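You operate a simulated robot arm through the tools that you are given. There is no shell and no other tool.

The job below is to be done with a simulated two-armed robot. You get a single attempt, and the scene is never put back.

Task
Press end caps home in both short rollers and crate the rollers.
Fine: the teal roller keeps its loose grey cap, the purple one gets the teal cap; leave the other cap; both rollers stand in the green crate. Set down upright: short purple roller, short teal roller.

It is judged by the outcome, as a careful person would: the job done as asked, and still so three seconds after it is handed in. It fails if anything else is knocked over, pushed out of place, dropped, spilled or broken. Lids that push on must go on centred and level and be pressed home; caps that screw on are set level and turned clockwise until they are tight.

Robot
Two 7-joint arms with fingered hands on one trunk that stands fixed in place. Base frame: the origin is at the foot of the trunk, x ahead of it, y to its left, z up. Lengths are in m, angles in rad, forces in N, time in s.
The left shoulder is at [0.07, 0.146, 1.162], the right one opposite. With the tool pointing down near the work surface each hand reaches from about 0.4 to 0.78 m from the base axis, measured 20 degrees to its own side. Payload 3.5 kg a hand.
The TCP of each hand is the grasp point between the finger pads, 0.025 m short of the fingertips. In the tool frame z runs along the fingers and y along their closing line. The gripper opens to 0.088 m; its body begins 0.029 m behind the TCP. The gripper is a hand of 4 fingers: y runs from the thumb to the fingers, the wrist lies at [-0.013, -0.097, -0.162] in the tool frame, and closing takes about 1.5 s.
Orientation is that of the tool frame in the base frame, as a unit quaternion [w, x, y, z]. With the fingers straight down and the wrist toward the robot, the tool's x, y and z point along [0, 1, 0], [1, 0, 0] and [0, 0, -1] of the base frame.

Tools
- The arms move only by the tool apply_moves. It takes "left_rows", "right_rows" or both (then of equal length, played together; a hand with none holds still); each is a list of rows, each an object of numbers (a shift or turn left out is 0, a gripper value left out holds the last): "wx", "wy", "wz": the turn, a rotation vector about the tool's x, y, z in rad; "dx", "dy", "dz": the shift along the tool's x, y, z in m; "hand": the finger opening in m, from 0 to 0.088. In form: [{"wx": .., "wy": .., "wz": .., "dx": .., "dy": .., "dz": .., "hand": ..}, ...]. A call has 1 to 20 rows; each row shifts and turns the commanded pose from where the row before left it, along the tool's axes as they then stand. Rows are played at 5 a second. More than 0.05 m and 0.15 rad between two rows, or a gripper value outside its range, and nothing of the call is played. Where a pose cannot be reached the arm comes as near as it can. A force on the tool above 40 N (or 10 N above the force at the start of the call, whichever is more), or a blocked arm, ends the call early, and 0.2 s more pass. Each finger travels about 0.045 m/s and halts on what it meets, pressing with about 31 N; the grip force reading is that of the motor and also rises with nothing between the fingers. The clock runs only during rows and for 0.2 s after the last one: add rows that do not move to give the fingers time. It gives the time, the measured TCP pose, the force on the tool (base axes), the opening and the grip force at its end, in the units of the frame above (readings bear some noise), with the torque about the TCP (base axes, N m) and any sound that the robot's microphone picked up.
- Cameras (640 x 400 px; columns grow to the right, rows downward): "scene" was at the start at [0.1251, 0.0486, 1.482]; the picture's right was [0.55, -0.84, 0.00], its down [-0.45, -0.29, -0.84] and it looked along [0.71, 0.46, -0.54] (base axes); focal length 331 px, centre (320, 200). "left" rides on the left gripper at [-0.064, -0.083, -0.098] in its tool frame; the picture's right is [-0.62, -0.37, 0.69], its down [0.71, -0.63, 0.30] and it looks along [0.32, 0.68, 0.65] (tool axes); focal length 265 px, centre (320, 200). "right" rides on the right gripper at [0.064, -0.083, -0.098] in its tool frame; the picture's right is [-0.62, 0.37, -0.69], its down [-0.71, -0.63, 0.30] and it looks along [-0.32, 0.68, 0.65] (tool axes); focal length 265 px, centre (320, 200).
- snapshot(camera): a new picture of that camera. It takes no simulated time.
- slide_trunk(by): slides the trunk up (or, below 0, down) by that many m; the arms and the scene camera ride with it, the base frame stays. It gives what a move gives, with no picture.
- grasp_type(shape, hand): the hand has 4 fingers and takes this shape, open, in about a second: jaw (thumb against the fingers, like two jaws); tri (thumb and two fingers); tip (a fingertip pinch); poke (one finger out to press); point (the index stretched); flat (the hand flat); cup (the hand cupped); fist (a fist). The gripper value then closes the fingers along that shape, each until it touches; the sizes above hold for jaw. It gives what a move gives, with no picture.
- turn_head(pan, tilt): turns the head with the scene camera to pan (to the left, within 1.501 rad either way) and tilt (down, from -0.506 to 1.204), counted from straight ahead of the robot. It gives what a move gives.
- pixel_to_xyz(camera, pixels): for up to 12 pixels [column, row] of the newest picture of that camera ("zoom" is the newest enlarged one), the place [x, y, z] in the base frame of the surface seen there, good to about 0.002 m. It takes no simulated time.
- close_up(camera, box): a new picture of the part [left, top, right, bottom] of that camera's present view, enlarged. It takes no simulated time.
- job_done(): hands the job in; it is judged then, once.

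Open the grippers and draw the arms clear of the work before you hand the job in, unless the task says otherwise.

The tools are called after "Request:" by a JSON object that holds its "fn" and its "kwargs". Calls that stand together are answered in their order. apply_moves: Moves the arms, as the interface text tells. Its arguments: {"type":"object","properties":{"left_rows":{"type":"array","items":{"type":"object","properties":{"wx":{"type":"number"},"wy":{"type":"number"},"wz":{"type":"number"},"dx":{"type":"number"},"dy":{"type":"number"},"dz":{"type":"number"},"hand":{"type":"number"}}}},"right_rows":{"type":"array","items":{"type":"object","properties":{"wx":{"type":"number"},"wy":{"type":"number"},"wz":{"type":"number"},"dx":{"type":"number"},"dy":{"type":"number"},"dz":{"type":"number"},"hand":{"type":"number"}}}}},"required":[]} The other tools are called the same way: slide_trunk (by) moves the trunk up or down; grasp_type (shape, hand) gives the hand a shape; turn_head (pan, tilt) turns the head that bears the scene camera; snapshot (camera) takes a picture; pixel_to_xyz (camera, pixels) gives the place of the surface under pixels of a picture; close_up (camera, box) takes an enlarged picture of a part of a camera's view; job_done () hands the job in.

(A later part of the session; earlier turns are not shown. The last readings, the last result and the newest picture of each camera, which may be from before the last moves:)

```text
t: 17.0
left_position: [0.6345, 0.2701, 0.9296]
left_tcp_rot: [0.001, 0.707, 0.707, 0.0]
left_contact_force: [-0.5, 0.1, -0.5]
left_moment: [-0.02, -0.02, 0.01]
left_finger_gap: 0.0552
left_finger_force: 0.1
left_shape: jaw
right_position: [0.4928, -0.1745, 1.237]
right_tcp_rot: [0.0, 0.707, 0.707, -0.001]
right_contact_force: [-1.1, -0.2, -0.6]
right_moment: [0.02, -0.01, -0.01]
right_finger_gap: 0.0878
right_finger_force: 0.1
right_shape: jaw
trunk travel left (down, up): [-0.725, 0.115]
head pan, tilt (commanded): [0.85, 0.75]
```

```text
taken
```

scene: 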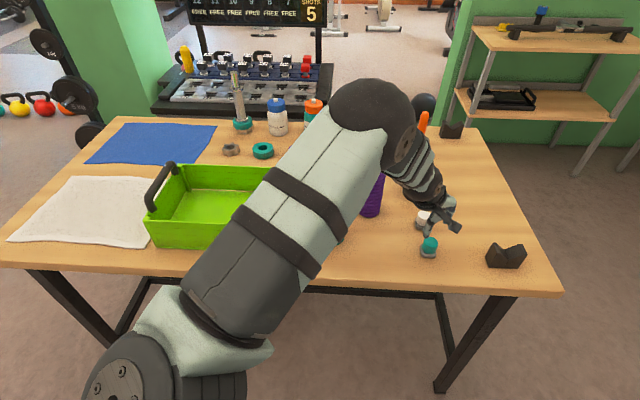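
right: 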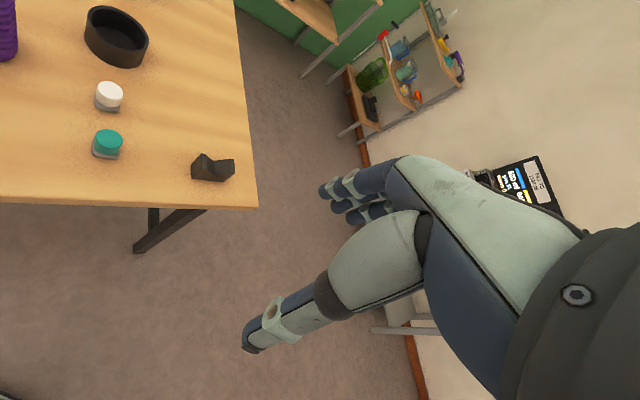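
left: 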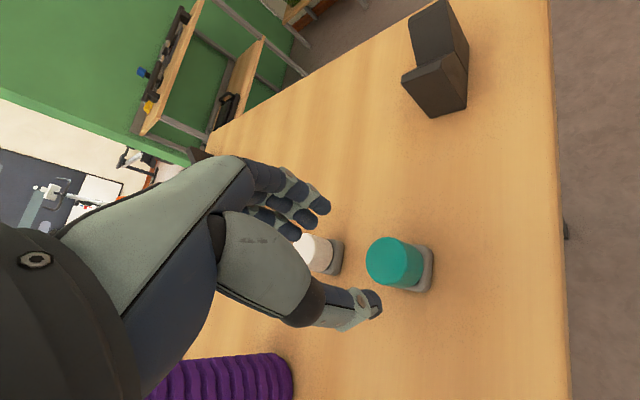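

The view shows the cap at (395,262) beneath the open fingers, and the scene now reveals most of the crate. I'll sample cap position again and crate corners.

Request:
{"fn": "pixel_to_xyz", "kwargs": {"camera": "scene", "pixels": [[180, 166], [147, 211], [157, 249], [163, 180], [190, 190], [170, 230], [210, 215], [195, 245], [225, 200], [240, 168], [152, 225], [430, 243]]}}

Request:
{"fn": "close_up", "kwargs": {"camera": "left", "box": [280, 190, 440, 310]}}

Request:
{"fn": "pixel_to_xyz", "kwargs": {"camera": "zoom", "pixels": [[380, 240], [300, 240], [455, 235], [385, 165], [375, 320], [520, 190], [515, 330], [330, 300], [90, 90], [50, 170], [270, 360], [150, 60]]}}

```text
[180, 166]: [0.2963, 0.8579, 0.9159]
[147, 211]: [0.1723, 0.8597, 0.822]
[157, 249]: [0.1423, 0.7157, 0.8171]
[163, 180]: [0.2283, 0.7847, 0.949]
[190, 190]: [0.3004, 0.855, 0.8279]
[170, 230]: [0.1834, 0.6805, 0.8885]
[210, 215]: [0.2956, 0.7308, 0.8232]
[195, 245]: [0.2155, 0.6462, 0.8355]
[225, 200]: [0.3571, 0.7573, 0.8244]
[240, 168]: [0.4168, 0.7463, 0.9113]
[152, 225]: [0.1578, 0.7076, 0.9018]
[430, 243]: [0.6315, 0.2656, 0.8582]
```

```text
3.33 times, centred on (360, 250) of left
```

zoom: 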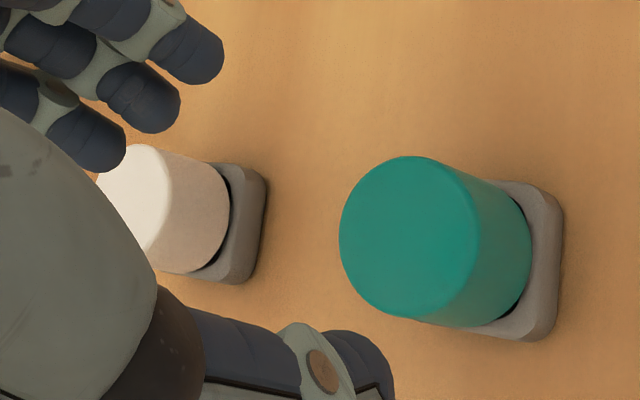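

```text
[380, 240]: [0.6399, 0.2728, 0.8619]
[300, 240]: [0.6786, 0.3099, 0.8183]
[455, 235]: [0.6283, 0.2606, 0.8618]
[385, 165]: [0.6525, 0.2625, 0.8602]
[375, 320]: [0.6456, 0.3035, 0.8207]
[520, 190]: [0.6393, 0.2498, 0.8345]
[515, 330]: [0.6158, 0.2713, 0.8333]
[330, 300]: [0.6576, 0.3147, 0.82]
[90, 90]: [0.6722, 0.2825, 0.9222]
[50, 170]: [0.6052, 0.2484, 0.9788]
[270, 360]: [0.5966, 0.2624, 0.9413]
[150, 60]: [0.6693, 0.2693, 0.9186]
```

Cap centre re-measures at ≈(0.635, 0.268), matching the TCP. I'll descend so the fingertips end just above the stand (TCP z≈0.860).

Request:
{"fn": "apply_moves", "kwargs": {"left_rows": [{"dz": 0.02}, {"dz": 0.02}, {"dz": 0.02}, {"dz": 0.0095}, {"dz": 0}]}}

Request:
{"fn": "snapshot", "kwargs": {"camera": "left"}}

Request:
{"fn": "close_up", "kwargs": {"camera": "scene", "box": [390, 190, 480, 270]}}

```text
t: 18.2
left_position: [0.636, 0.2693, 0.8611]
left_tcp_rot: [0.0, 0.708, 0.707, 0.0]
left_contact_force: [0.2, 1.0, -0.3]
left_moment: [-0.03, 0.0, 0.0]
left_finger_gap: 0.0553
left_finger_force: 0.0
left_shape: jaw
right_position: [0.4925, -0.1755, 1.2376]
right_tcp_rot: [-0.001, 0.707, 0.707, -0.001]
right_contact_force: [-0.6, -0.1, 0.5]
right_moment: [0.0, 0.0, -0.01]
right_finger_gap: 0.0875
right_finger_force: 0.0
right_shape: jaw
trunk travel left (down, up): [-0.725, 0.115]
head pan, tilt (commanded): [0.85, 0.75]
```

```text
taken
```

left: 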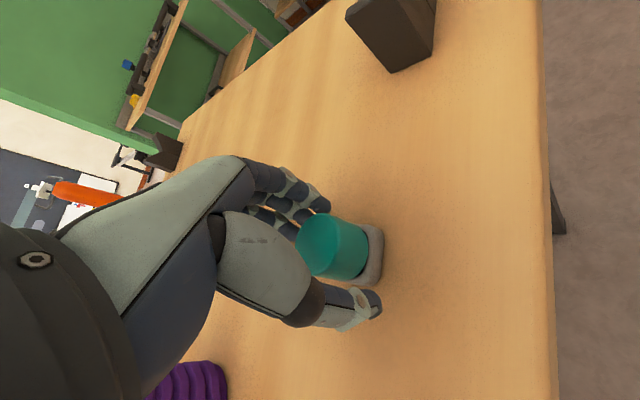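

```text
5.00 times, centred on (435, 230) of scene
```

zoom: 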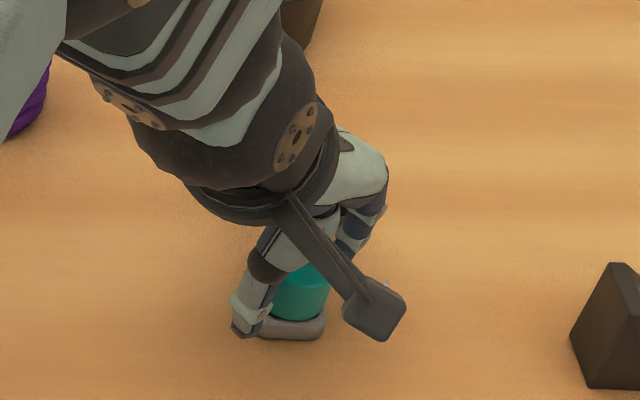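

The cap sits between thumb (350,305) and fingers (310,200). I'll close part way to 0.036 to check symmetry before clamping.

Request:
{"fn": "apply_moves", "kwargs": {"left_rows": [{"hand": 0.036}, {"dz": 0}, {"dz": 0}]}}

Request:
{"fn": "close_up", "kwargs": {"camera": "left", "box": [270, 170, 410, 340]}}

```text
t: 19.0
left_position: [0.6364, 0.2693, 0.8605]
left_tcp_rot: [0.001, 0.707, 0.707, 0.0]
left_contact_force: [-0.6, -0.2, 0.5]
left_moment: [-0.04, 0.01, 0.01]
left_finger_gap: 0.0366
left_finger_force: 0.1
left_shape: jaw
right_position: [0.4924, -0.1749, 1.2371]
right_tcp_rot: [0.0, 0.706, 0.708, 0.0]
right_contact_force: [0.8, -0.7, -0.6]
right_moment: [0.01, 0.0, 0.02]
right_finger_gap: 0.0878
right_finger_force: 0.0
right_shape: jaw
trunk travel left (down, up): [-0.725, 0.115]
head pan, tilt (commanded): [0.85, 0.75]
```

```text
2.35 times, centred on (340, 255) of left
```

zoom: 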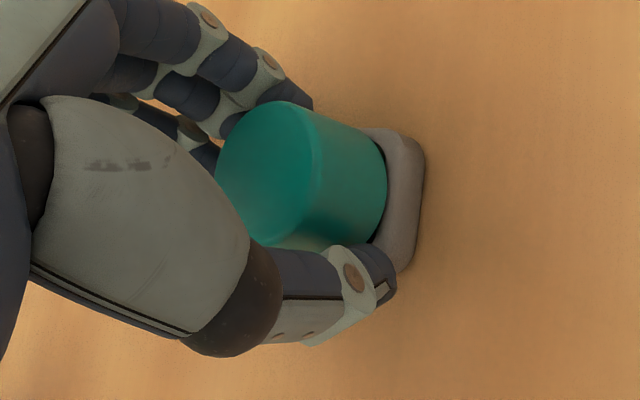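

Fingers are nearly touching the cap on both sides with no force. I'll close to clamp it.

Request:
{"fn": "apply_moves", "kwargs": {"left_rows": [{"hand": 0.02}, {"dz": 0}, {"dz": 0}, {"dz": 0}]}}

Request:
{"fn": "close_up", "kwargs": {"camera": "left", "box": [270, 170, 410, 340]}}

```text
t: 20.0
left_position: [0.637, 0.2695, 0.862]
left_tcp_rot: [0.001, 0.706, 0.708, 0.0]
left_contact_force: [-0.1, -0.1, -0.4]
left_moment: [-0.03, -0.01, 0.06]
left_finger_gap: 0.0264
left_finger_force: 31.2
left_shape: jaw
right_position: [0.4931, -0.1742, 1.2373]
right_tcp_rot: [0.0, 0.707, 0.707, 0.0]
right_contact_force: [0.2, -0.1, 0.3]
right_moment: [0.01, -0.02, -0.03]
right_finger_gap: 0.0877
right_finger_force: 0.1
right_shape: jaw
trunk travel left (down, up): [-0.725, 0.115]
head pan, tilt (commanded): [0.85, 0.75]
```

```text
2.35 times, centred on (340, 255) of left
```

zoom: 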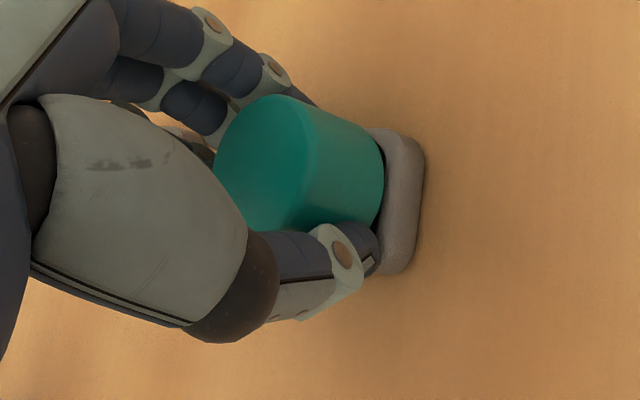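

Clamped (gap 0.0264, 31 N). I'll lift slowly and check that the stand stays behind.

Request:
{"fn": "apply_moves", "kwargs": {"left_rows": [{"dz": -0.004}, {"dz": -0.004}, {"dz": -0.006}, {"dz": -0.01}, {"dz": -0.02}, {"dz": -0.02}, {"dz": 0}]}}

Request:
{"fn": "close_up", "kwargs": {"camera": "left", "box": [270, 170, 450, 340]}}

Request:
{"fn": "close_up", "kwargs": {"camera": "scene", "box": [380, 180, 480, 270]}}

```text
t: 21.6
left_position: [0.6373, 0.2695, 0.9253]
left_tcp_rot: [0.0, 0.707, 0.707, 0.0]
left_contact_force: [0.6, 0.6, 0.8]
left_moment: [0.03, -0.02, 0.01]
left_finger_gap: 0.0266
left_finger_force: 30.7
left_shape: jaw
right_position: [0.4939, -0.1739, 1.2365]
right_tcp_rot: [0.0, 0.707, 0.707, 0.0]
right_contact_force: [-0.4, -0.5, 0.1]
right_moment: [-0.02, 0.0, 0.02]
right_finger_gap: 0.0877
right_finger_force: 0.1
right_shape: jaw
trunk travel left (down, up): [-0.725, 0.115]
head pan, tilt (commanded): [0.85, 0.75]
```

```text
2.35 times, centred on (360, 255) of left
```

zoom: 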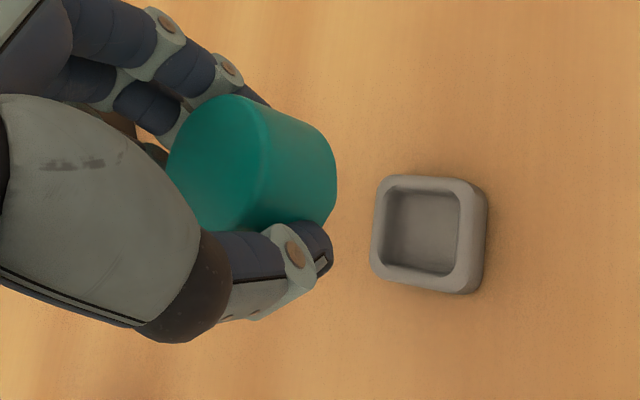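

```text
4.44 times, centred on (430, 225) of scene
```

zoom: 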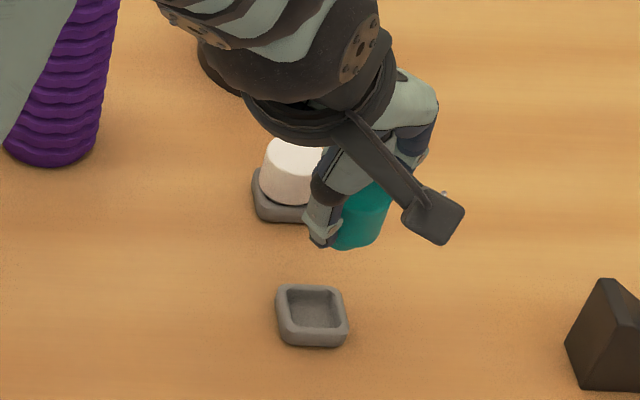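

The cap came free and the stand stayed put. I'll measure the cap's top in hand for tilt and offset.

Request:
{"fn": "close_up", "kwargs": {"camera": "left", "box": [300, 190, 380, 270]}}

Request:
{"fn": "pixel_to_xyz", "kwargs": {"camera": "zoom", "pixels": [[150, 150], [200, 100], [250, 60], [290, 100], [280, 160], [260, 220], [220, 150], [350, 170], [400, 200], [180, 200], [240, 120], [420, 120]]}}

```text
5.00 times, centred on (340, 230) of left
```

zoom: 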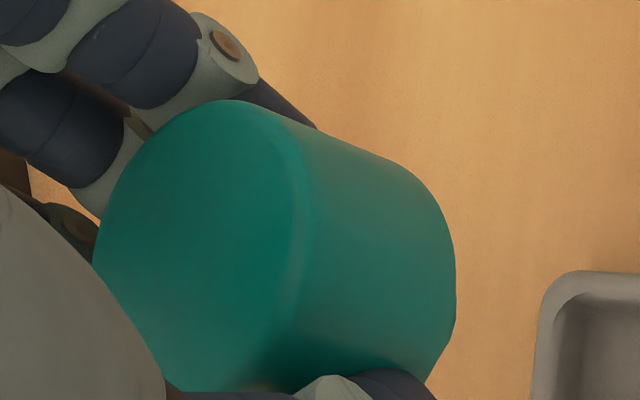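

```text
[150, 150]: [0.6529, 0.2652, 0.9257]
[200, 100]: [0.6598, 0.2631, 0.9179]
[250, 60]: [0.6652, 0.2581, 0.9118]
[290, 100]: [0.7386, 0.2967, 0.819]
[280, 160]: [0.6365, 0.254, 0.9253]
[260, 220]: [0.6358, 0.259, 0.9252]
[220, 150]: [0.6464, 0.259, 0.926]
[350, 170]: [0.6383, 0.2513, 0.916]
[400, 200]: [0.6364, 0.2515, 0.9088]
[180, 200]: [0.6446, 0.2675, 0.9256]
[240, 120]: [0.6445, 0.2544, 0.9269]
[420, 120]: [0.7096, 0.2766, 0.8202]
```

The cap is held level (top ≈0.9256, same as TCP z). I'll raise and carry it above the purple roller, cap bottom still well clear of the hub at 0.970.

Request:
{"fn": "apply_moves", "kwargs": {"left_rows": [{"dz": -0.045}, {"dz": -0.045}, {"dz": -0.04}, {"dx": 0.04, "dy": -0.001}, {"dx": 0.04, "dy": -0.001}, {"dx": 0.04, "dy": -0.001}, {"dx": 0.04, "dy": -0.001}, {"dx": 0.0372}, {"dx": 0}, {"dx": 0}]}}

Request:
{"fn": "snapshot", "kwargs": {"camera": "left"}}

Request:
{"fn": "close_up", "kwargs": {"camera": "scene", "box": [300, 110, 440, 230]}}

```text
t: 23.8
left_position: [0.6322, 0.4694, 1.0557]
left_tcp_rot: [0.0, 0.707, 0.707, 0.0]
left_contact_force: [0.1, -0.3, 0.3]
left_moment: [0.0, 0.01, 0.0]
left_finger_gap: 0.0262
left_finger_force: 31.3
left_shape: jaw
right_position: [0.4925, -0.1736, 1.2367]
right_tcp_rot: [0.0, 0.707, 0.707, 0.001]
right_contact_force: [0.4, 0.6, 0.4]
right_moment: [0.01, 0.02, -0.03]
right_finger_gap: 0.0875
right_finger_force: 0.1
right_shape: jaw
trunk travel left (down, up): [-0.725, 0.115]
head pan, tilt (commanded): [0.85, 0.75]
```

```text
taken
```

left: 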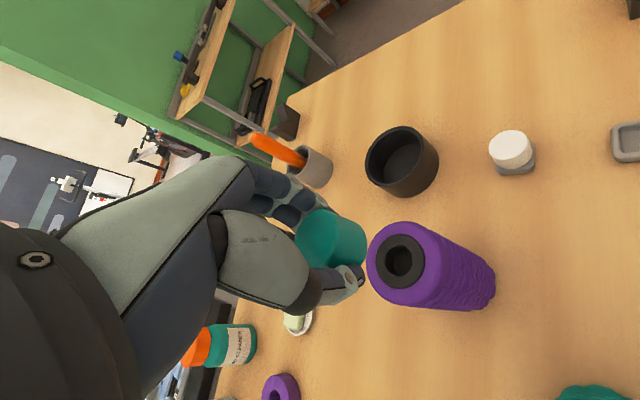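

```text
3.33 times, centred on (370, 170) of scene
```

zoom: 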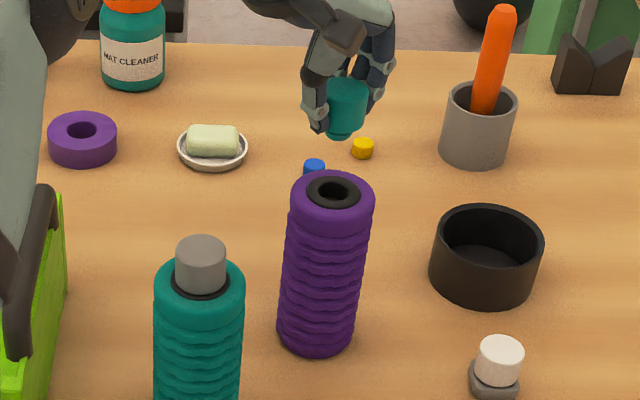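

In the scene zoom the cap's narrower plug is visible, and the cap hangs about over the hub. I'll measure hub and cap in the same left view.

Request:
{"fn": "close_up", "kwargs": {"camera": "left", "box": [290, 200, 450, 300]}}

Request:
{"fn": "pixel_to_xyz", "kwargs": {"camera": "zoom", "pixels": [[362, 250], [445, 140], [530, 260], [450, 355], [380, 170], [515, 190], [505, 335], [370, 310], [140, 110], [60, 130], [170, 90], [150, 170]]}}

```text
4.00 times, centred on (370, 250) of left
```

zoom: 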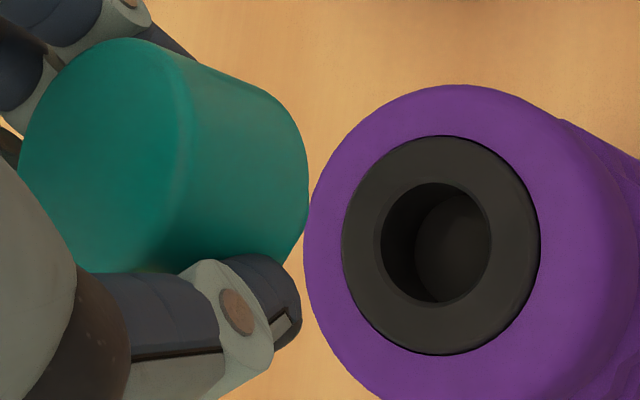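

```text
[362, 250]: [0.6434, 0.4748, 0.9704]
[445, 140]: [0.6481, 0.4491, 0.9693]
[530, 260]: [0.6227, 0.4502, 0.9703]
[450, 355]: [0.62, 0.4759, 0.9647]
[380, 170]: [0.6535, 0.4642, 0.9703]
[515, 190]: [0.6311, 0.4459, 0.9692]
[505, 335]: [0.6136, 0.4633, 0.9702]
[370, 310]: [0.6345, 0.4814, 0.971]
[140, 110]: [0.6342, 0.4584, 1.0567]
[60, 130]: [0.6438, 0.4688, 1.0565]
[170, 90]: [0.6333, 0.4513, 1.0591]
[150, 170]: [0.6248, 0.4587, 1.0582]
```

Hub centre ≈(0.6335, 0.4635). I'll sample the cap's top-edge points in the same zoom to get the cap's centre relative to the hub.

Request:
{"fn": "close_up", "kwargs": {"camera": "left", "box": [285, 200, 365, 280]}}

Request:
{"fn": "pixel_to_xyz", "kwargs": {"camera": "zoom", "pixels": [[95, 170], [130, 110], [180, 65], [230, 55], [270, 80], [290, 120], [295, 170], [280, 230], [255, 290], [150, 260], [200, 180], [400, 150]]}}

```text
5.00 times, centred on (325, 240) of left
```

zoom: 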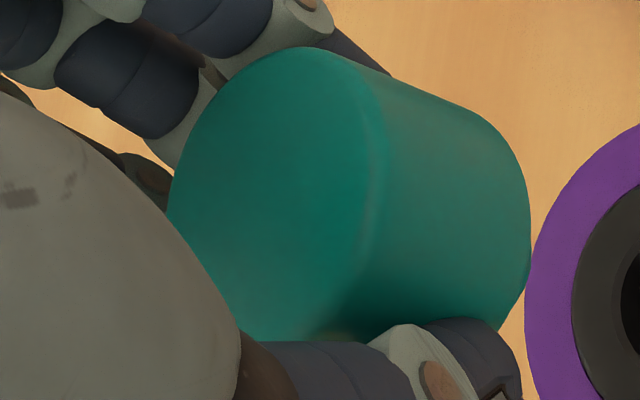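

```text
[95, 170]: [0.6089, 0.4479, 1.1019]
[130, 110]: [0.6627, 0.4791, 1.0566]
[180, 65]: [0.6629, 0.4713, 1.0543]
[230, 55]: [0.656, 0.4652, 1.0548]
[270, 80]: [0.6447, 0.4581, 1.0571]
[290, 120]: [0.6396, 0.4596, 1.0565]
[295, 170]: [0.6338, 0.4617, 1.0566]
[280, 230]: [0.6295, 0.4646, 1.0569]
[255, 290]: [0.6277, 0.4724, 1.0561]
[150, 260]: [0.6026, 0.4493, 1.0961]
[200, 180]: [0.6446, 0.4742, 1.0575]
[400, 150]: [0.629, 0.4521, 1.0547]
```

Now with this zoom in front of me, the cap's top-face edge runs through (188,160), (220,95), (270,58), (340,70), (372,120), (378,170), (365,240); I'll query these.

Request:
{"fn": "pixel_to_xyz", "kwargs": {"camera": "zoom", "pixels": [[175, 210], [190, 155], [220, 98], [265, 60], [305, 52], [345, 75], [370, 115], [378, 165], [370, 220], [355, 270], [320, 310], [270, 180]]}}

```text
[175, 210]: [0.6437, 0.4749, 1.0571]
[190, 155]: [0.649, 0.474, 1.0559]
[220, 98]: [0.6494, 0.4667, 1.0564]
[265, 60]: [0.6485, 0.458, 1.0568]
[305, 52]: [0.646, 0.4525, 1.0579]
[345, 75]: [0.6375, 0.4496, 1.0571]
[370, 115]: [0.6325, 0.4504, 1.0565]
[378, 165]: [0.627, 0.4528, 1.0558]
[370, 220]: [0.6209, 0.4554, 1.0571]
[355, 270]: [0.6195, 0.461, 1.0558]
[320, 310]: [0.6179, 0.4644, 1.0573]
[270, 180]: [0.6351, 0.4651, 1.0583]
```

Fit gives the cap centre about (+1.2, +2) mm off the hub centre, so I'll correct by that and descend to ~1.012 (plug just above the hub), then check.

Request:
{"fn": "apply_moves", "kwargs": {"left_rows": [{"dx": -0.0018, "dy": -0.0012}, {"dz": 0.02}, {"dz": 0.015}, {"dz": 0.007}, {"dz": 0}]}}

Request:
{"fn": "close_up", "kwargs": {"camera": "scene", "box": [340, 140, 410, 200]}}

Request:
{"fn": "close_up", "kwargs": {"camera": "left", "box": [285, 200, 405, 290]}}

```text
t: 25.0
left_position: [0.6322, 0.4655, 1.0141]
left_tcp_rot: [0.0, 0.707, 0.707, 0.0]
left_contact_force: [-0.7, 0.4, -0.1]
left_moment: [-0.02, -0.01, 0.03]
left_finger_gap: 0.0263
left_finger_force: 30.6
left_shape: jaw
right_position: [0.4932, -0.1742, 1.238]
right_tcp_rot: [0.0, 0.707, 0.707, 0.0]
right_contact_force: [0.3, 0.6, 0.2]
right_moment: [-0.01, 0.0, -0.01]
right_finger_gap: 0.0875
right_finger_force: 0.1
right_shape: jaw
trunk travel left (down, up): [-0.725, 0.115]
head pan, tilt (commanded): [0.85, 0.75]
```

```text
6.67 times, centred on (375, 170) of scene
```

zoom: 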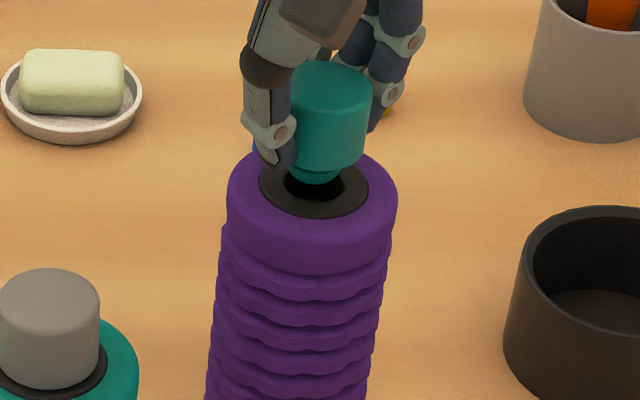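

```text
4.44 times, centred on (345, 245) of left
```

zoom: 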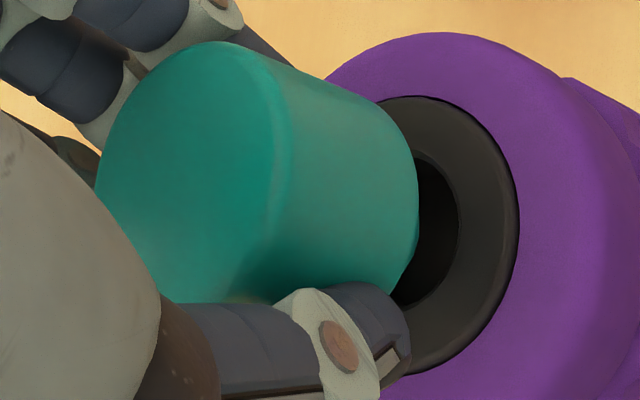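

Alignment looks good in both views: plug (315,175) right over the hole at (313,188) in the scene zoom. I'll lower in small steps, checking force.

Request:
{"fn": "apply_moves", "kwargs": {"left_rows": [{"dz": 0.002}, {"dz": 0.002}, {"dz": 0.001}, {"dz": 0.001}]}}

Request:
{"fn": "close_up", "kwargs": {"camera": "scene", "box": [340, 140, 410, 200]}}

```text
t: 26.0
left_position: [0.6307, 0.4647, 1.0083]
left_tcp_rot: [0.0, 0.707, 0.707, 0.0]
left_contact_force: [0.3, 0.5, -2.0]
left_moment: [-0.02, -0.02, 0.0]
left_finger_gap: 0.0261
left_finger_force: 31.0
left_shape: jaw
right_position: [0.493, -0.1747, 1.2377]
right_tcp_rot: [-0.001, 0.707, 0.707, 0.0]
right_contact_force: [0.0, 0.9, 0.3]
right_moment: [0.01, 0.03, 0.01]
right_finger_gap: 0.0877
right_finger_force: 0.1
right_shape: jaw
trunk travel left (down, up): [-0.725, 0.115]
head pan, tilt (commanded): [0.85, 0.75]
```

```text
6.67 times, centred on (375, 170) of scene
```

zoom: 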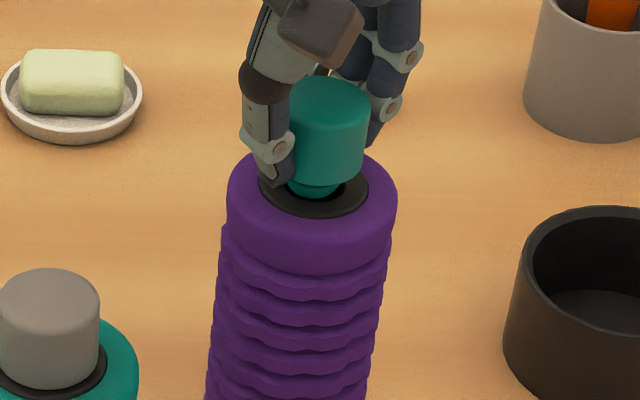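

The plug is about to enter the hole with no contact force yet. I'll go down another few millimetres.

Request:
{"fn": "apply_moves", "kwargs": {"left_rows": [{"dz": 0.001}, {"dz": 0.001}, {"dz": 0.001}, {"dz": 0}]}}

Request:
{"fn": "close_up", "kwargs": {"camera": "scene", "box": [340, 140, 410, 200]}}

Request:
{"fn": "close_up", "kwargs": {"camera": "left", "box": [285, 200, 405, 290]}}

```text
t: 27.0
left_position: [0.6306, 0.4637, 1.0046]
left_tcp_rot: [0.0, 0.707, 0.707, 0.0]
left_contact_force: [0.3, 0.2, 1.3]
left_moment: [0.03, -0.01, 0.01]
left_finger_gap: 0.0264
left_finger_force: 30.8
left_shape: jaw
right_position: [0.4925, -0.1749, 1.2373]
right_tcp_rot: [0.001, 0.707, 0.707, -0.001]
right_contact_force: [0.7, 0.2, -0.3]
right_moment: [0.05, -0.03, 0.03]
right_finger_gap: 0.0876
right_finger_force: 0.0
right_shape: jaw
trunk travel left (down, up): [-0.725, 0.115]
head pan, tilt (commanded): [0.85, 0.75]
```

```text
6.67 times, centred on (375, 170) of scene
```

zoom: 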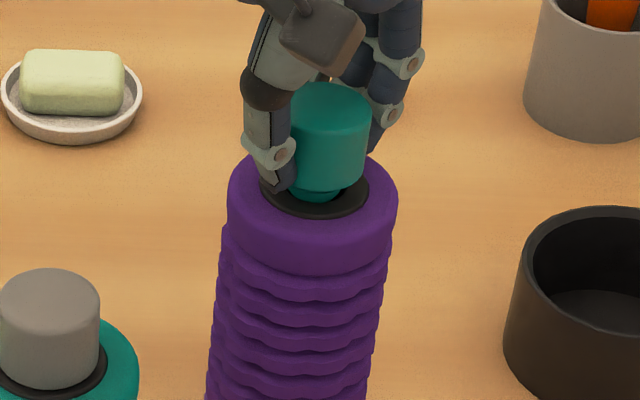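

```text
4.44 times, centred on (345, 245) of left
```

zoom: 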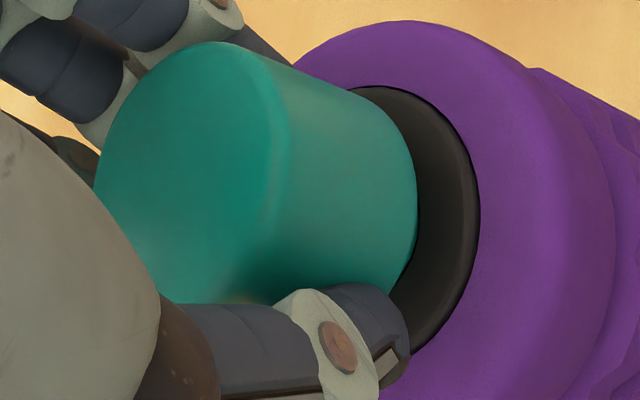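

The plug is at the hole mouth, force ~1 N. I'll continue 1 mm at a time.

Request:
{"fn": "apply_moves", "kwargs": {"left_rows": [{"dz": 0.001}, {"dz": 0.001}, {"dz": 0}]}}

Request:
{"fn": "close_up", "kwargs": {"camera": "scene", "box": [340, 140, 410, 200]}}

```text
t: 27.8
left_position: [0.6313, 0.4639, 1.0034]
left_tcp_rot: [-0.001, 0.707, 0.708, 0.001]
left_contact_force: [0.1, 0.0, 0.7]
left_moment: [0.03, -0.03, 0.02]
left_finger_gap: 0.0262
left_finger_force: 31.0
left_shape: jaw
right_position: [0.4936, -0.1746, 1.2372]
right_tcp_rot: [0.0, 0.707, 0.707, 0.0]
right_contact_force: [0.3, 0.1, 0.0]
right_moment: [0.04, 0.03, 0.04]
right_finger_gap: 0.0877
right_finger_force: 0.0
right_shape: jaw
trunk travel left (down, up): [-0.725, 0.115]
head pan, tilt (commanded): [0.85, 0.75]
```

```text
6.67 times, centred on (375, 170) of scene
```

zoom: 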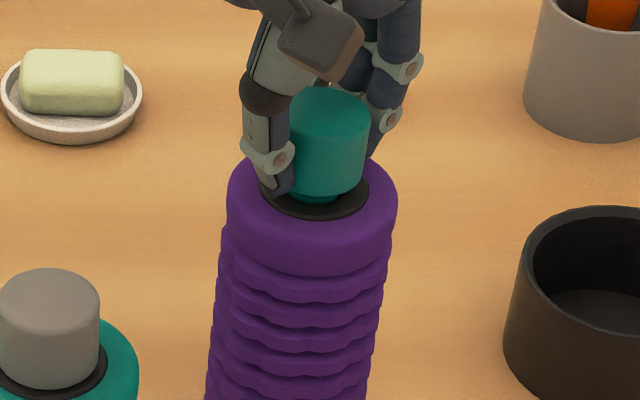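

The plug is sliding in with almost no force. Two more millimetres.

Request:
{"fn": "apply_moves", "kwargs": {"left_rows": [{"dz": 0.001}, {"dz": 0.001}, {"dz": 0}]}}

Request:
{"fn": "close_up", "kwargs": {"camera": "scene", "box": [340, 140, 410, 200]}}

Request:
{"fn": "close_up", "kwargs": {"camera": "left", "box": [285, 200, 405, 290]}}

```text
t: 28.6
left_position: [0.6317, 0.4646, 1.0014]
left_tcp_rot: [0.001, 0.707, 0.707, 0.001]
left_contact_force: [0.2, 0.4, 2.3]
left_moment: [0.03, -0.03, 0.0]
left_finger_gap: 0.0262
left_finger_force: 30.7
left_shape: jaw
right_position: [0.4927, -0.1744, 1.2359]
right_tcp_rot: [0.0, 0.707, 0.707, 0.0]
right_contact_force: [0.1, -0.5, 0.0]
right_moment: [-0.02, -0.02, 0.01]
right_finger_gap: 0.0877
right_finger_force: 0.1
right_shape: jaw
trunk travel left (down, up): [-0.725, 0.115]
head pan, tilt (commanded): [0.85, 0.75]
```

```text
6.67 times, centred on (375, 170) of scene
```

zoom: 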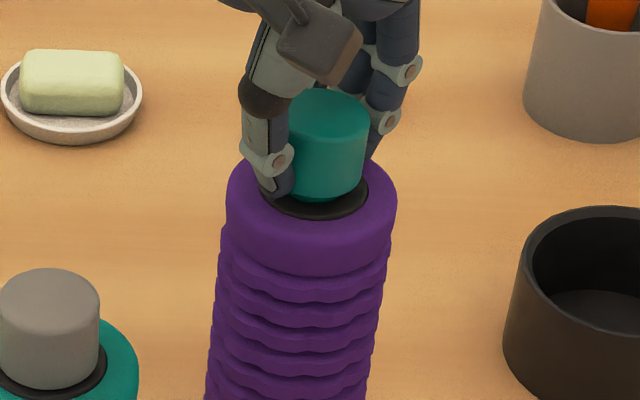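

```text
4.44 times, centred on (345, 245) of left
```

zoom: 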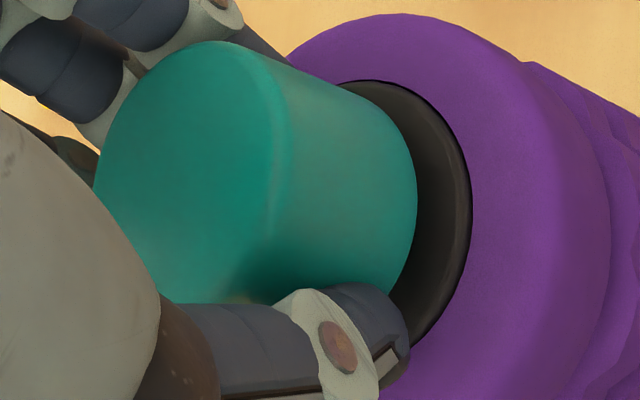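

The cap is now at the same "loose" height the grey one started at (top ≈1.0025) with ~2 N resistance. I'll release it gently, opening to 0.05.

Request:
{"fn": "apply_moves", "kwargs": {"left_rows": [{"hand": 0.03}, {"hand": 0.036}, {"hand": 0.05}, {"dz": 0}, {"dz": 0}]}}

Request:
{"fn": "close_up", "kwargs": {"camera": "scene", "box": [340, 140, 410, 200]}}

Request:
{"fn": "close_up", "kwargs": {"camera": "left", "box": [285, 200, 405, 290]}}

```text
t: 29.8
left_position: [0.6314, 0.4641, 1.0017]
left_tcp_rot: [0.0, 0.707, 0.707, -0.001]
left_contact_force: [0.3, 0.3, 0.6]
left_moment: [0.0, 0.01, -0.03]
left_finger_gap: 0.0496
left_finger_force: 0.0
left_shape: jaw
right_position: [0.4929, -0.1743, 1.236]
right_tcp_rot: [0.0, 0.707, 0.707, 0.0]
right_contact_force: [-0.3, 0.5, 0.0]
right_moment: [-0.02, 0.02, -0.01]
right_finger_gap: 0.0874
right_finger_force: 0.1
right_shape: jaw
trunk travel left (down, up): [-0.725, 0.115]
head pan, tilt (commanded): [0.85, 0.75]
```

```text
6.67 times, centred on (375, 170) of scene
```

zoom: 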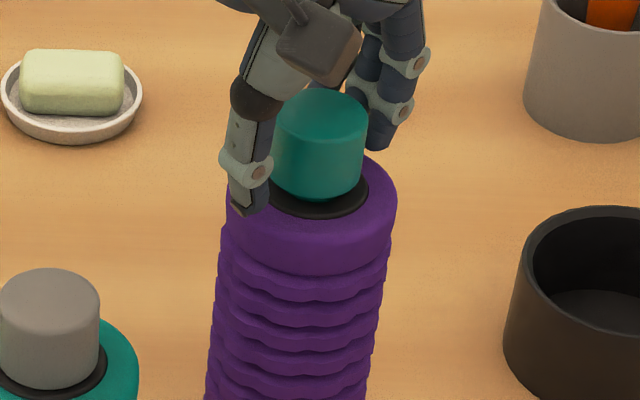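

```text
4.44 times, centred on (345, 245) of left
```

zoom: 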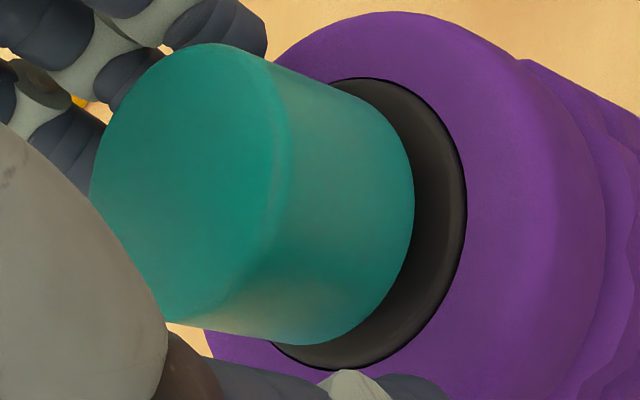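

The cap stands upright in the hub. I'll raise the hand straight up, close the fingers and inspect before pressing.

Request:
{"fn": "apply_moves", "kwargs": {"left_rows": [{"dz": -0.01}, {"dz": -0.02}, {"dz": -0.03}, {"dz": -0.005, "hand": 0.0}, {"dz": 0}, {"dz": 0}, {"dz": 0}, {"dz": 0}, {"dz": 0}]}}

Request:
{"fn": "close_up", "kwargs": {"camera": "scene", "box": [320, 120, 425, 210]}}

Request:
{"fn": "close_up", "kwargs": {"camera": "left", "box": [285, 190, 445, 310]}}

```text
t: 31.8
left_position: [0.6306, 0.4641, 1.0647]
left_tcp_rot: [0.0, 0.707, 0.707, 0.0]
left_contact_force: [-0.3, 0.2, 0.3]
left_moment: [0.0, -0.01, -0.03]
left_finger_gap: 0.0001
left_finger_force: 30.9
left_shape: jaw
right_position: [0.4927, -0.1733, 1.2363]
right_tcp_rot: [0.0, 0.708, 0.707, 0.0]
right_contact_force: [-0.4, -0.3, 0.3]
right_moment: [0.0, 0.02, 0.0]
right_finger_gap: 0.0875
right_finger_force: 0.0
right_shape: jaw
trunk travel left (down, up): [-0.725, 0.115]
head pan, tilt (commanded): [0.85, 0.75]
```

```text
4.44 times, centred on (372, 165) of scene
```

zoom: 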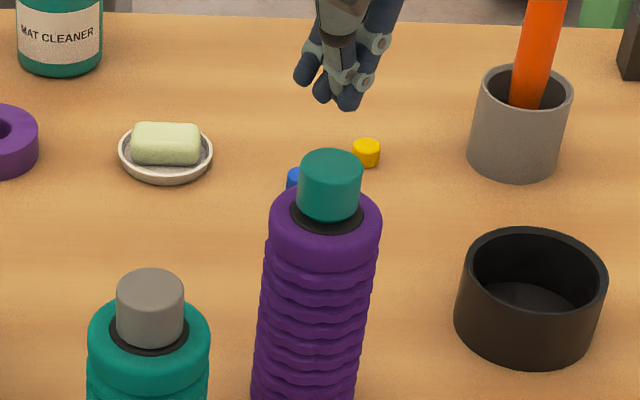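

```text
3.33 times, centred on (365, 250) of left
```

zoom: 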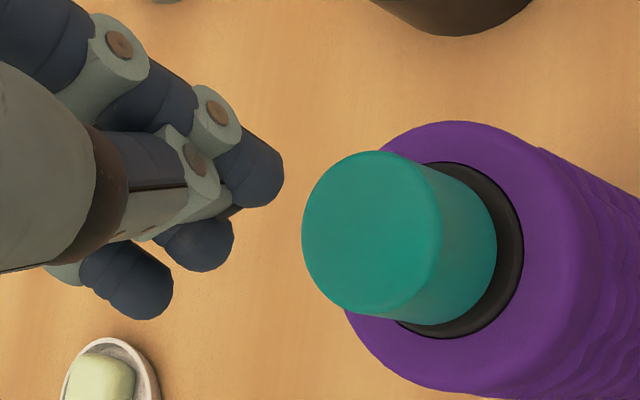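

The teal cap sits level in the hub. I'll measure its top before pressing.

Request:
{"fn": "pixel_to_xyz", "kwargs": {"camera": "zoom", "pixels": [[372, 234], [312, 230], [430, 225], [375, 160], [368, 305], [330, 180], [415, 280], [420, 180], [325, 285], [510, 240], [270, 185], [225, 245]]}}

```text
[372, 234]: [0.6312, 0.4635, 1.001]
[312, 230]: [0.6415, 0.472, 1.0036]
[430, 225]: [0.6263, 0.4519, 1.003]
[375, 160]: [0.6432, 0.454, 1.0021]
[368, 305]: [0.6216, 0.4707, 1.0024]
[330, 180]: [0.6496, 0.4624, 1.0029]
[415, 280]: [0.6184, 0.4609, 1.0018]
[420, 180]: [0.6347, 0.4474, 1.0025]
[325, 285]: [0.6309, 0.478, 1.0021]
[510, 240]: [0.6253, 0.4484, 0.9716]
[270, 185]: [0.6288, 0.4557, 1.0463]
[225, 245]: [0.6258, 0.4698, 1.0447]
```

Cap top is level at 1.0025, centre ≈(0.633,0.462). I'll shift the closed fingertips over the centre and press down in small steps.

Request:
{"fn": "apply_moves", "kwargs": {"left_rows": [{"dx": -0.001, "dy": 0.002}, {"dz": 0.015}, {"dz": 0.015}, {"dz": 0.004}, {"dz": 0.001}, {"dz": 0.001}, {"dz": 0.001}]}}

Request:
{"fn": "close_up", "kwargs": {"camera": "left", "box": [285, 190, 445, 310]}}

```text
t: 33.4
left_position: [0.6337, 0.4627, 1.0304]
left_tcp_rot: [0.0, 0.707, 0.707, 0.001]
left_contact_force: [-0.1, 0.4, 1.6]
left_moment: [-0.02, -0.01, 0.0]
left_finger_gap: 0.0
left_finger_force: 31.2
left_shape: jaw
right_position: [0.4933, -0.1744, 1.2378]
right_tcp_rot: [0.0, 0.707, 0.707, 0.001]
right_contact_force: [-0.1, 0.7, 0.5]
right_moment: [-0.01, -0.03, 0.01]
right_finger_gap: 0.0878
right_finger_force: 0.1
right_shape: jaw
trunk travel left (down, up): [-0.725, 0.115]
head pan, tilt (commanded): [0.85, 0.75]
```

```text
3.33 times, centred on (365, 250) of left
```

zoom: 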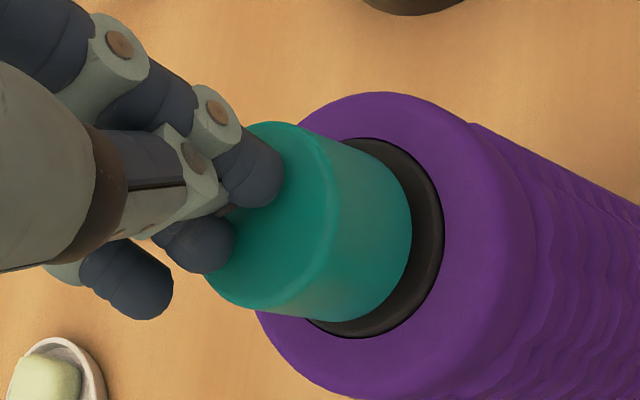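

Contact has begun (1.6 N) with the index and middle tips over the cap top. I'll press further in 1 mm steps.

Request:
{"fn": "apply_moves", "kwargs": {"left_rows": [{"dz": 0.001}, {"dz": 0.001}, {"dz": 0.001}, {"dz": 0.001}]}}

Request:
{"fn": "close_up", "kwargs": {"camera": "left", "box": [285, 190, 445, 310]}}

```text
t: 34.4
left_position: [0.6323, 0.4618, 1.0239]
left_tcp_rot: [0.0, 0.707, 0.707, -0.001]
left_contact_force: [-1.1, -0.7, 4.0]
left_moment: [0.0, 0.03, -0.02]
left_finger_gap: 0.0
left_finger_force: 31.1
left_shape: jaw
right_position: [0.4922, -0.1754, 1.2375]
right_tcp_rot: [0.001, 0.707, 0.707, 0.0]
right_contact_force: [0.3, -0.9, 0.8]
right_moment: [0.01, -0.01, 0.0]
right_finger_gap: 0.0875
right_finger_force: 0.1
right_shape: jaw
trunk travel left (down, up): [-0.725, 0.115]
head pan, tilt (commanded): [0.85, 0.75]
```

```text
3.33 times, centred on (365, 250) of left
```

zoom: 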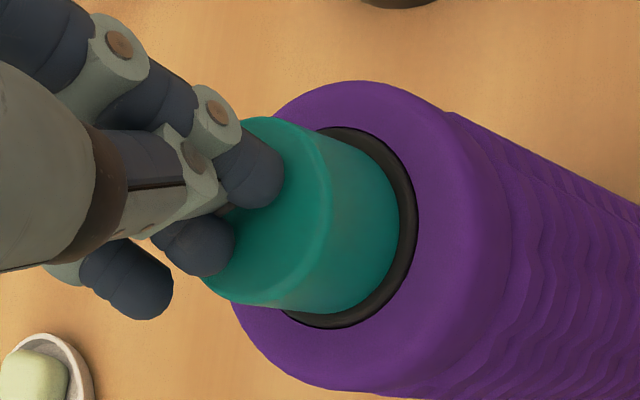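

The cap has moved in about 5 mm. I'll press on to a firm force as I did with the grey cap.

Request:
{"fn": "apply_moves", "kwargs": {"left_rows": [{"dz": 0.001}, {"dz": 0.001}, {"dz": 0.001}, {"dz": 0.001}]}}

```text
t: 35.4
left_position: [0.6335, 0.4629, 1.0232]
left_tcp_rot: [0.001, 0.707, 0.707, 0.002]
left_contact_force: [-0.9, -0.2, 7.9]
left_moment: [0.0, 0.04, -0.01]
left_finger_gap: 0.0
left_finger_force: 31.4
left_shape: jaw
right_position: [0.4928, -0.1752, 1.2383]
right_tcp_rot: [0.001, 0.707, 0.707, 0.001]
right_contact_force: [-0.5, -1.2, 0.5]
right_moment: [0.0, 0.03, 0.0]
right_finger_gap: 0.0877
right_finger_force: 0.2
right_shape: jaw
trunk travel left (down, up): [-0.725, 0.115]
head pan, tilt (commanded): [0.85, 0.75]
```

Force 7.9 N, height now at the same level as the seated grey one (1.023). I'll push to ~35 N to be sure.

Request:
{"fn": "apply_moves", "kwargs": {"left_rows": [{"dz": 0.001}, {"dz": 0.001}, {"dz": 0.001}, {"dz": 0.001}, {"dz": 0.0005}]}}

Request:
{"fn": "close_up", "kwargs": {"camera": "left", "box": [285, 190, 445, 310]}}

```text
t: 36.6
left_position: [0.6328, 0.4602, 1.0224]
left_tcp_rot: [0.003, 0.707, 0.707, 0.006]
left_contact_force: [2.3, 1.9, 27.0]
left_moment: [-0.02, -0.13, 0.01]
left_finger_gap: 0.0003
left_finger_force: 31.0
left_shape: jaw
right_position: [0.4895, -0.1778, 1.238]
right_tcp_rot: [0.001, 0.707, 0.707, 0.003]
right_contact_force: [-0.9, -0.4, 0.6]
right_moment: [0.01, -0.02, -0.04]
right_finger_gap: 0.0876
right_finger_force: 0.1
right_shape: jaw
trunk travel left (down, up): [-0.725, 0.115]
head pan, tilt (commanded): [0.85, 0.75]
```

```text
3.33 times, centred on (365, 250) of left
```

zoom: 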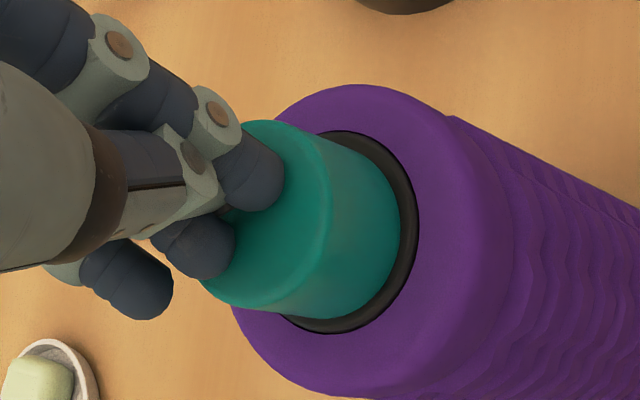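

Force is 27 N with no more travel. A little further to ~35 N for certainty, then I'll lift off and inspect.

Request:
{"fn": "apply_moves", "kwargs": {"left_rows": [{"dz": 0.001}, {"dz": 0.0005}, {"dz": 0}]}}

Request:
{"fn": "apply_moves", "kwargs": {"left_rows": [{"dz": -0.01}, {"dz": -0.03}, {"dz": -0.03}, {"dy": -0.02, "dx": 0.02}, {"dy": -0.02, "dx": 0.025, "hand": 0.06}, {"dz": 0}]}}

Request:
{"fn": "snapshot", "kwargs": {"camera": "left"}}

Request:
{"fn": "close_up", "kwargs": {"camera": "scene", "box": [320, 150, 425, 240]}}

```text
t: 37.4
left_position: [0.6325, 0.4609, 1.0218]
left_tcp_rot: [0.003, 0.707, 0.707, 0.006]
left_contact_force: [2.7, 2.1, 29.5]
left_moment: [-0.02, -0.12, -0.01]
left_finger_gap: 0.0
left_finger_force: 30.6
left_shape: jaw
right_position: [0.4886, -0.1776, 1.2389]
right_tcp_rot: [0.001, 0.707, 0.707, 0.001]
right_contact_force: [0.0, -0.2, 0.0]
right_moment: [0.0, 0.0, -0.01]
right_finger_gap: 0.0874
right_finger_force: 0.1
right_shape: jaw
trunk travel left (down, up): [-0.725, 0.115]
head pan, tilt (commanded): [0.85, 0.75]
```

```text
t: 38.8
left_position: [0.5937, 0.5063, 1.0871]
left_tcp_rot: [-0.001, 0.707, 0.707, 0.0]
left_contact_force: [0.6, -0.2, 0.0]
left_moment: [0.03, -0.01, -0.02]
left_finger_gap: 0.0601
left_finger_force: 0.1
left_shape: jaw
right_position: [0.4938, -0.1755, 1.2353]
right_tcp_rot: [0.0, 0.707, 0.707, 0.0]
right_contact_force: [-0.6, 0.2, 0.7]
right_moment: [0.03, 0.02, -0.01]
right_finger_gap: 0.0875
right_finger_force: 0.1
right_shape: jaw
trunk travel left (down, up): [-0.725, 0.115]
head pan, tilt (commanded): [0.85, 0.75]
```

```text
taken
```

left: 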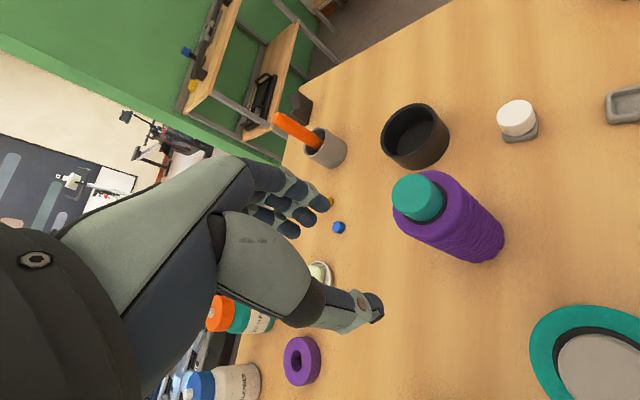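

```text
4.44 times, centred on (372, 195) of scene
```

zoom: 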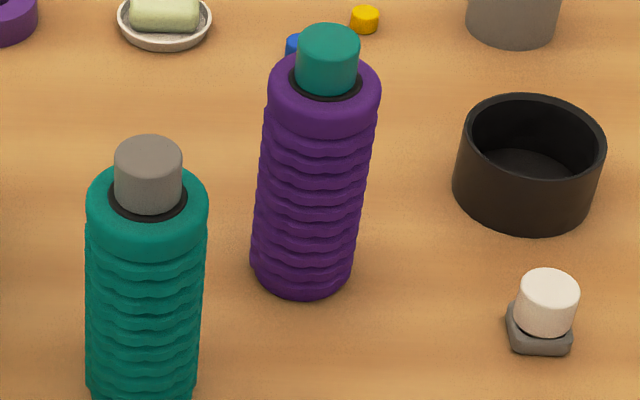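

Both caps look equally seated. I'll measure the teal cap's top height and levelness.

Request:
{"fn": "close_up", "kwargs": {"camera": "left", "box": [380, 160, 476, 230]}}

Request:
{"fn": "pixel_to_xyz", "kwargs": {"camera": "left", "pixels": [[418, 198], [402, 198], [434, 192], [418, 180], [412, 214], [406, 186], [430, 208], [446, 200], [448, 190], [440, 222], [470, 200], [450, 240]]}}

```text
5.71 times, centred on (428, 195) of left
```

zoom: 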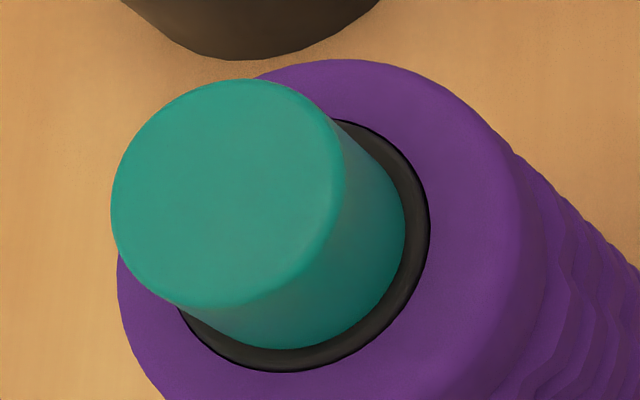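

```text
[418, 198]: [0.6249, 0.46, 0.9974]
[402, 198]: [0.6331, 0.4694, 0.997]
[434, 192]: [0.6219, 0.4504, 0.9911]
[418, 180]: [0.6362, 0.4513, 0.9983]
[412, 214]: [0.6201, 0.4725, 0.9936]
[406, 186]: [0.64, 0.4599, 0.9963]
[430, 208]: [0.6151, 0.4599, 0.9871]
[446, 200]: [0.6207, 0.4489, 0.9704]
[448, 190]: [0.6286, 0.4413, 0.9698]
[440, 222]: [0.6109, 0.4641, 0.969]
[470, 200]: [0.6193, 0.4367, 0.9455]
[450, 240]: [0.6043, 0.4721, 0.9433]
```

The teal cap is home: top level at 0.997, matching the grey one. Next I grasp the teal roller from above: open fully, move over (0.493,0.457), and descend partway to check alignment.

Request:
{"fn": "apply_moves", "kwargs": {"left_rows": [{"dx": -0.017, "dy": -0.034, "hand": 0.088}, {"dx": -0.017, "dy": -0.034}, {"dx": -0.016, "dy": -0.0335}, {"dz": 0}, {"dz": 0.02}, {"dz": 0.02}, {"dz": 0}]}}

Request:
{"fn": "snapshot", "kwargs": {"camera": "left"}}

Request:
{"fn": "close_up", "kwargs": {"camera": "scene", "box": [270, 120, 400, 230]}}

```text
t: 40.4
left_position: [0.4913, 0.4583, 1.0457]
left_tcp_rot: [0.001, 0.707, 0.707, 0.0]
left_contact_force: [0.2, -0.1, -0.2]
left_moment: [0.02, 0.01, 0.0]
left_finger_gap: 0.0877
left_finger_force: 0.0
left_shape: jaw
right_position: [0.4925, -0.1745, 1.2371]
right_tcp_rot: [0.0, 0.707, 0.708, 0.0]
right_contact_force: [0.9, -0.8, -0.4]
right_moment: [-0.01, -0.04, 0.01]
right_finger_gap: 0.0877
right_finger_force: 0.1
right_shape: jaw
trunk travel left (down, up): [-0.725, 0.115]
head pan, tilt (commanded): [0.85, 0.75]
```

```text
taken
```

left: 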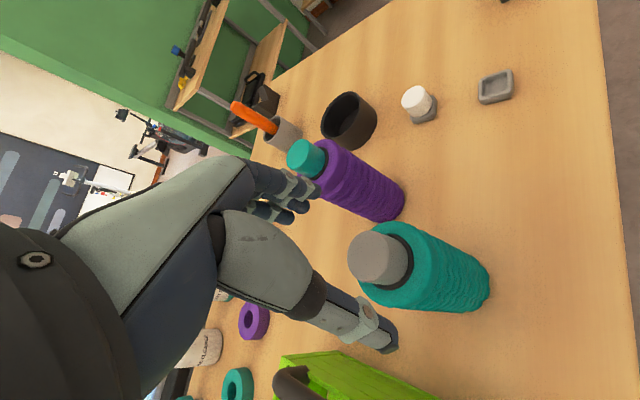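

```text
3.64 times, centred on (335, 175) of scene
```

zoom: 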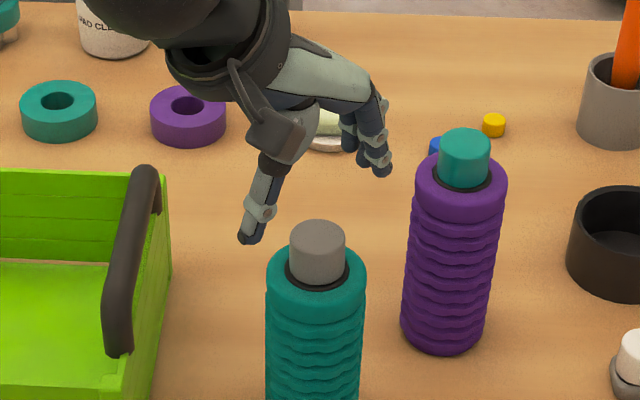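

The open hand straddles the teal roller. I'll descend to TCP ≈0.983, then check for clearance between palm and cap.

Request:
{"fn": "apply_moves", "kwargs": {"left_rows": [{"dz": 0.02}, {"dz": 0.02}, {"dz": 0.015}, {"dz": 0.008}, {"dz": 0}]}}

Request:
{"fn": "snapshot", "kwargs": {"camera": "left"}}

Request:
{"fn": "close_up", "kwargs": {"camera": "scene", "box": [280, 140, 390, 240]}}

```text
t: 41.6
left_position: [0.4907, 0.4586, 0.981]
left_tcp_rot: [0.001, 0.707, 0.707, -0.001]
left_contact_force: [0.7, -0.4, -0.3]
left_moment: [-0.03, -0.01, -0.02]
left_finger_gap: 0.0873
left_finger_force: 0.0
left_shape: jaw
right_position: [0.494, -0.1739, 1.2366]
right_tcp_rot: [0.0, 0.707, 0.707, 0.0]
right_contact_force: [0.6, -0.4, 0.2]
right_moment: [0.02, -0.01, -0.03]
right_finger_gap: 0.0878
right_finger_force: 0.0
right_shape: jaw
trunk travel left (down, up): [-0.725, 0.115]
head pan, tilt (commanded): [0.85, 0.75]
```

```text
taken
```

left: 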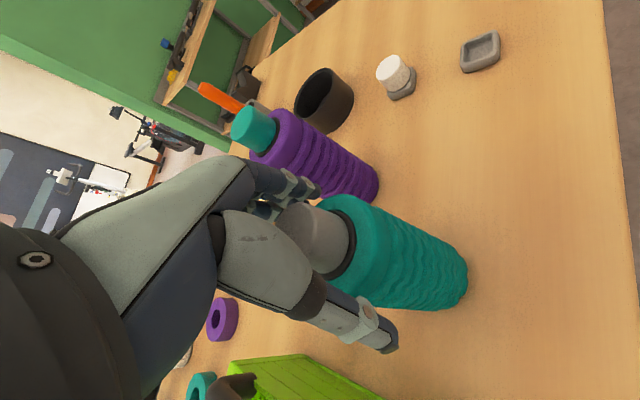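

```text
4.00 times, centred on (335, 190) of scene
```

zoom: 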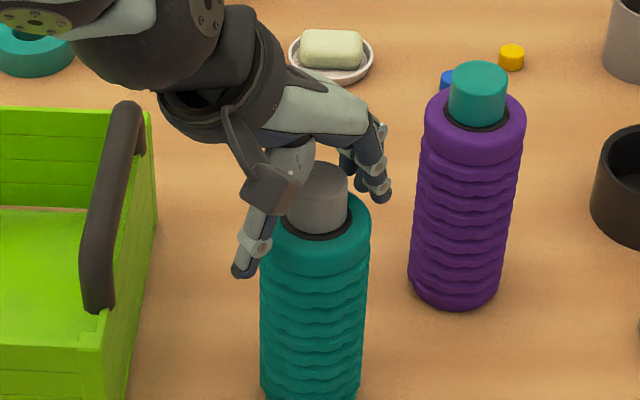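

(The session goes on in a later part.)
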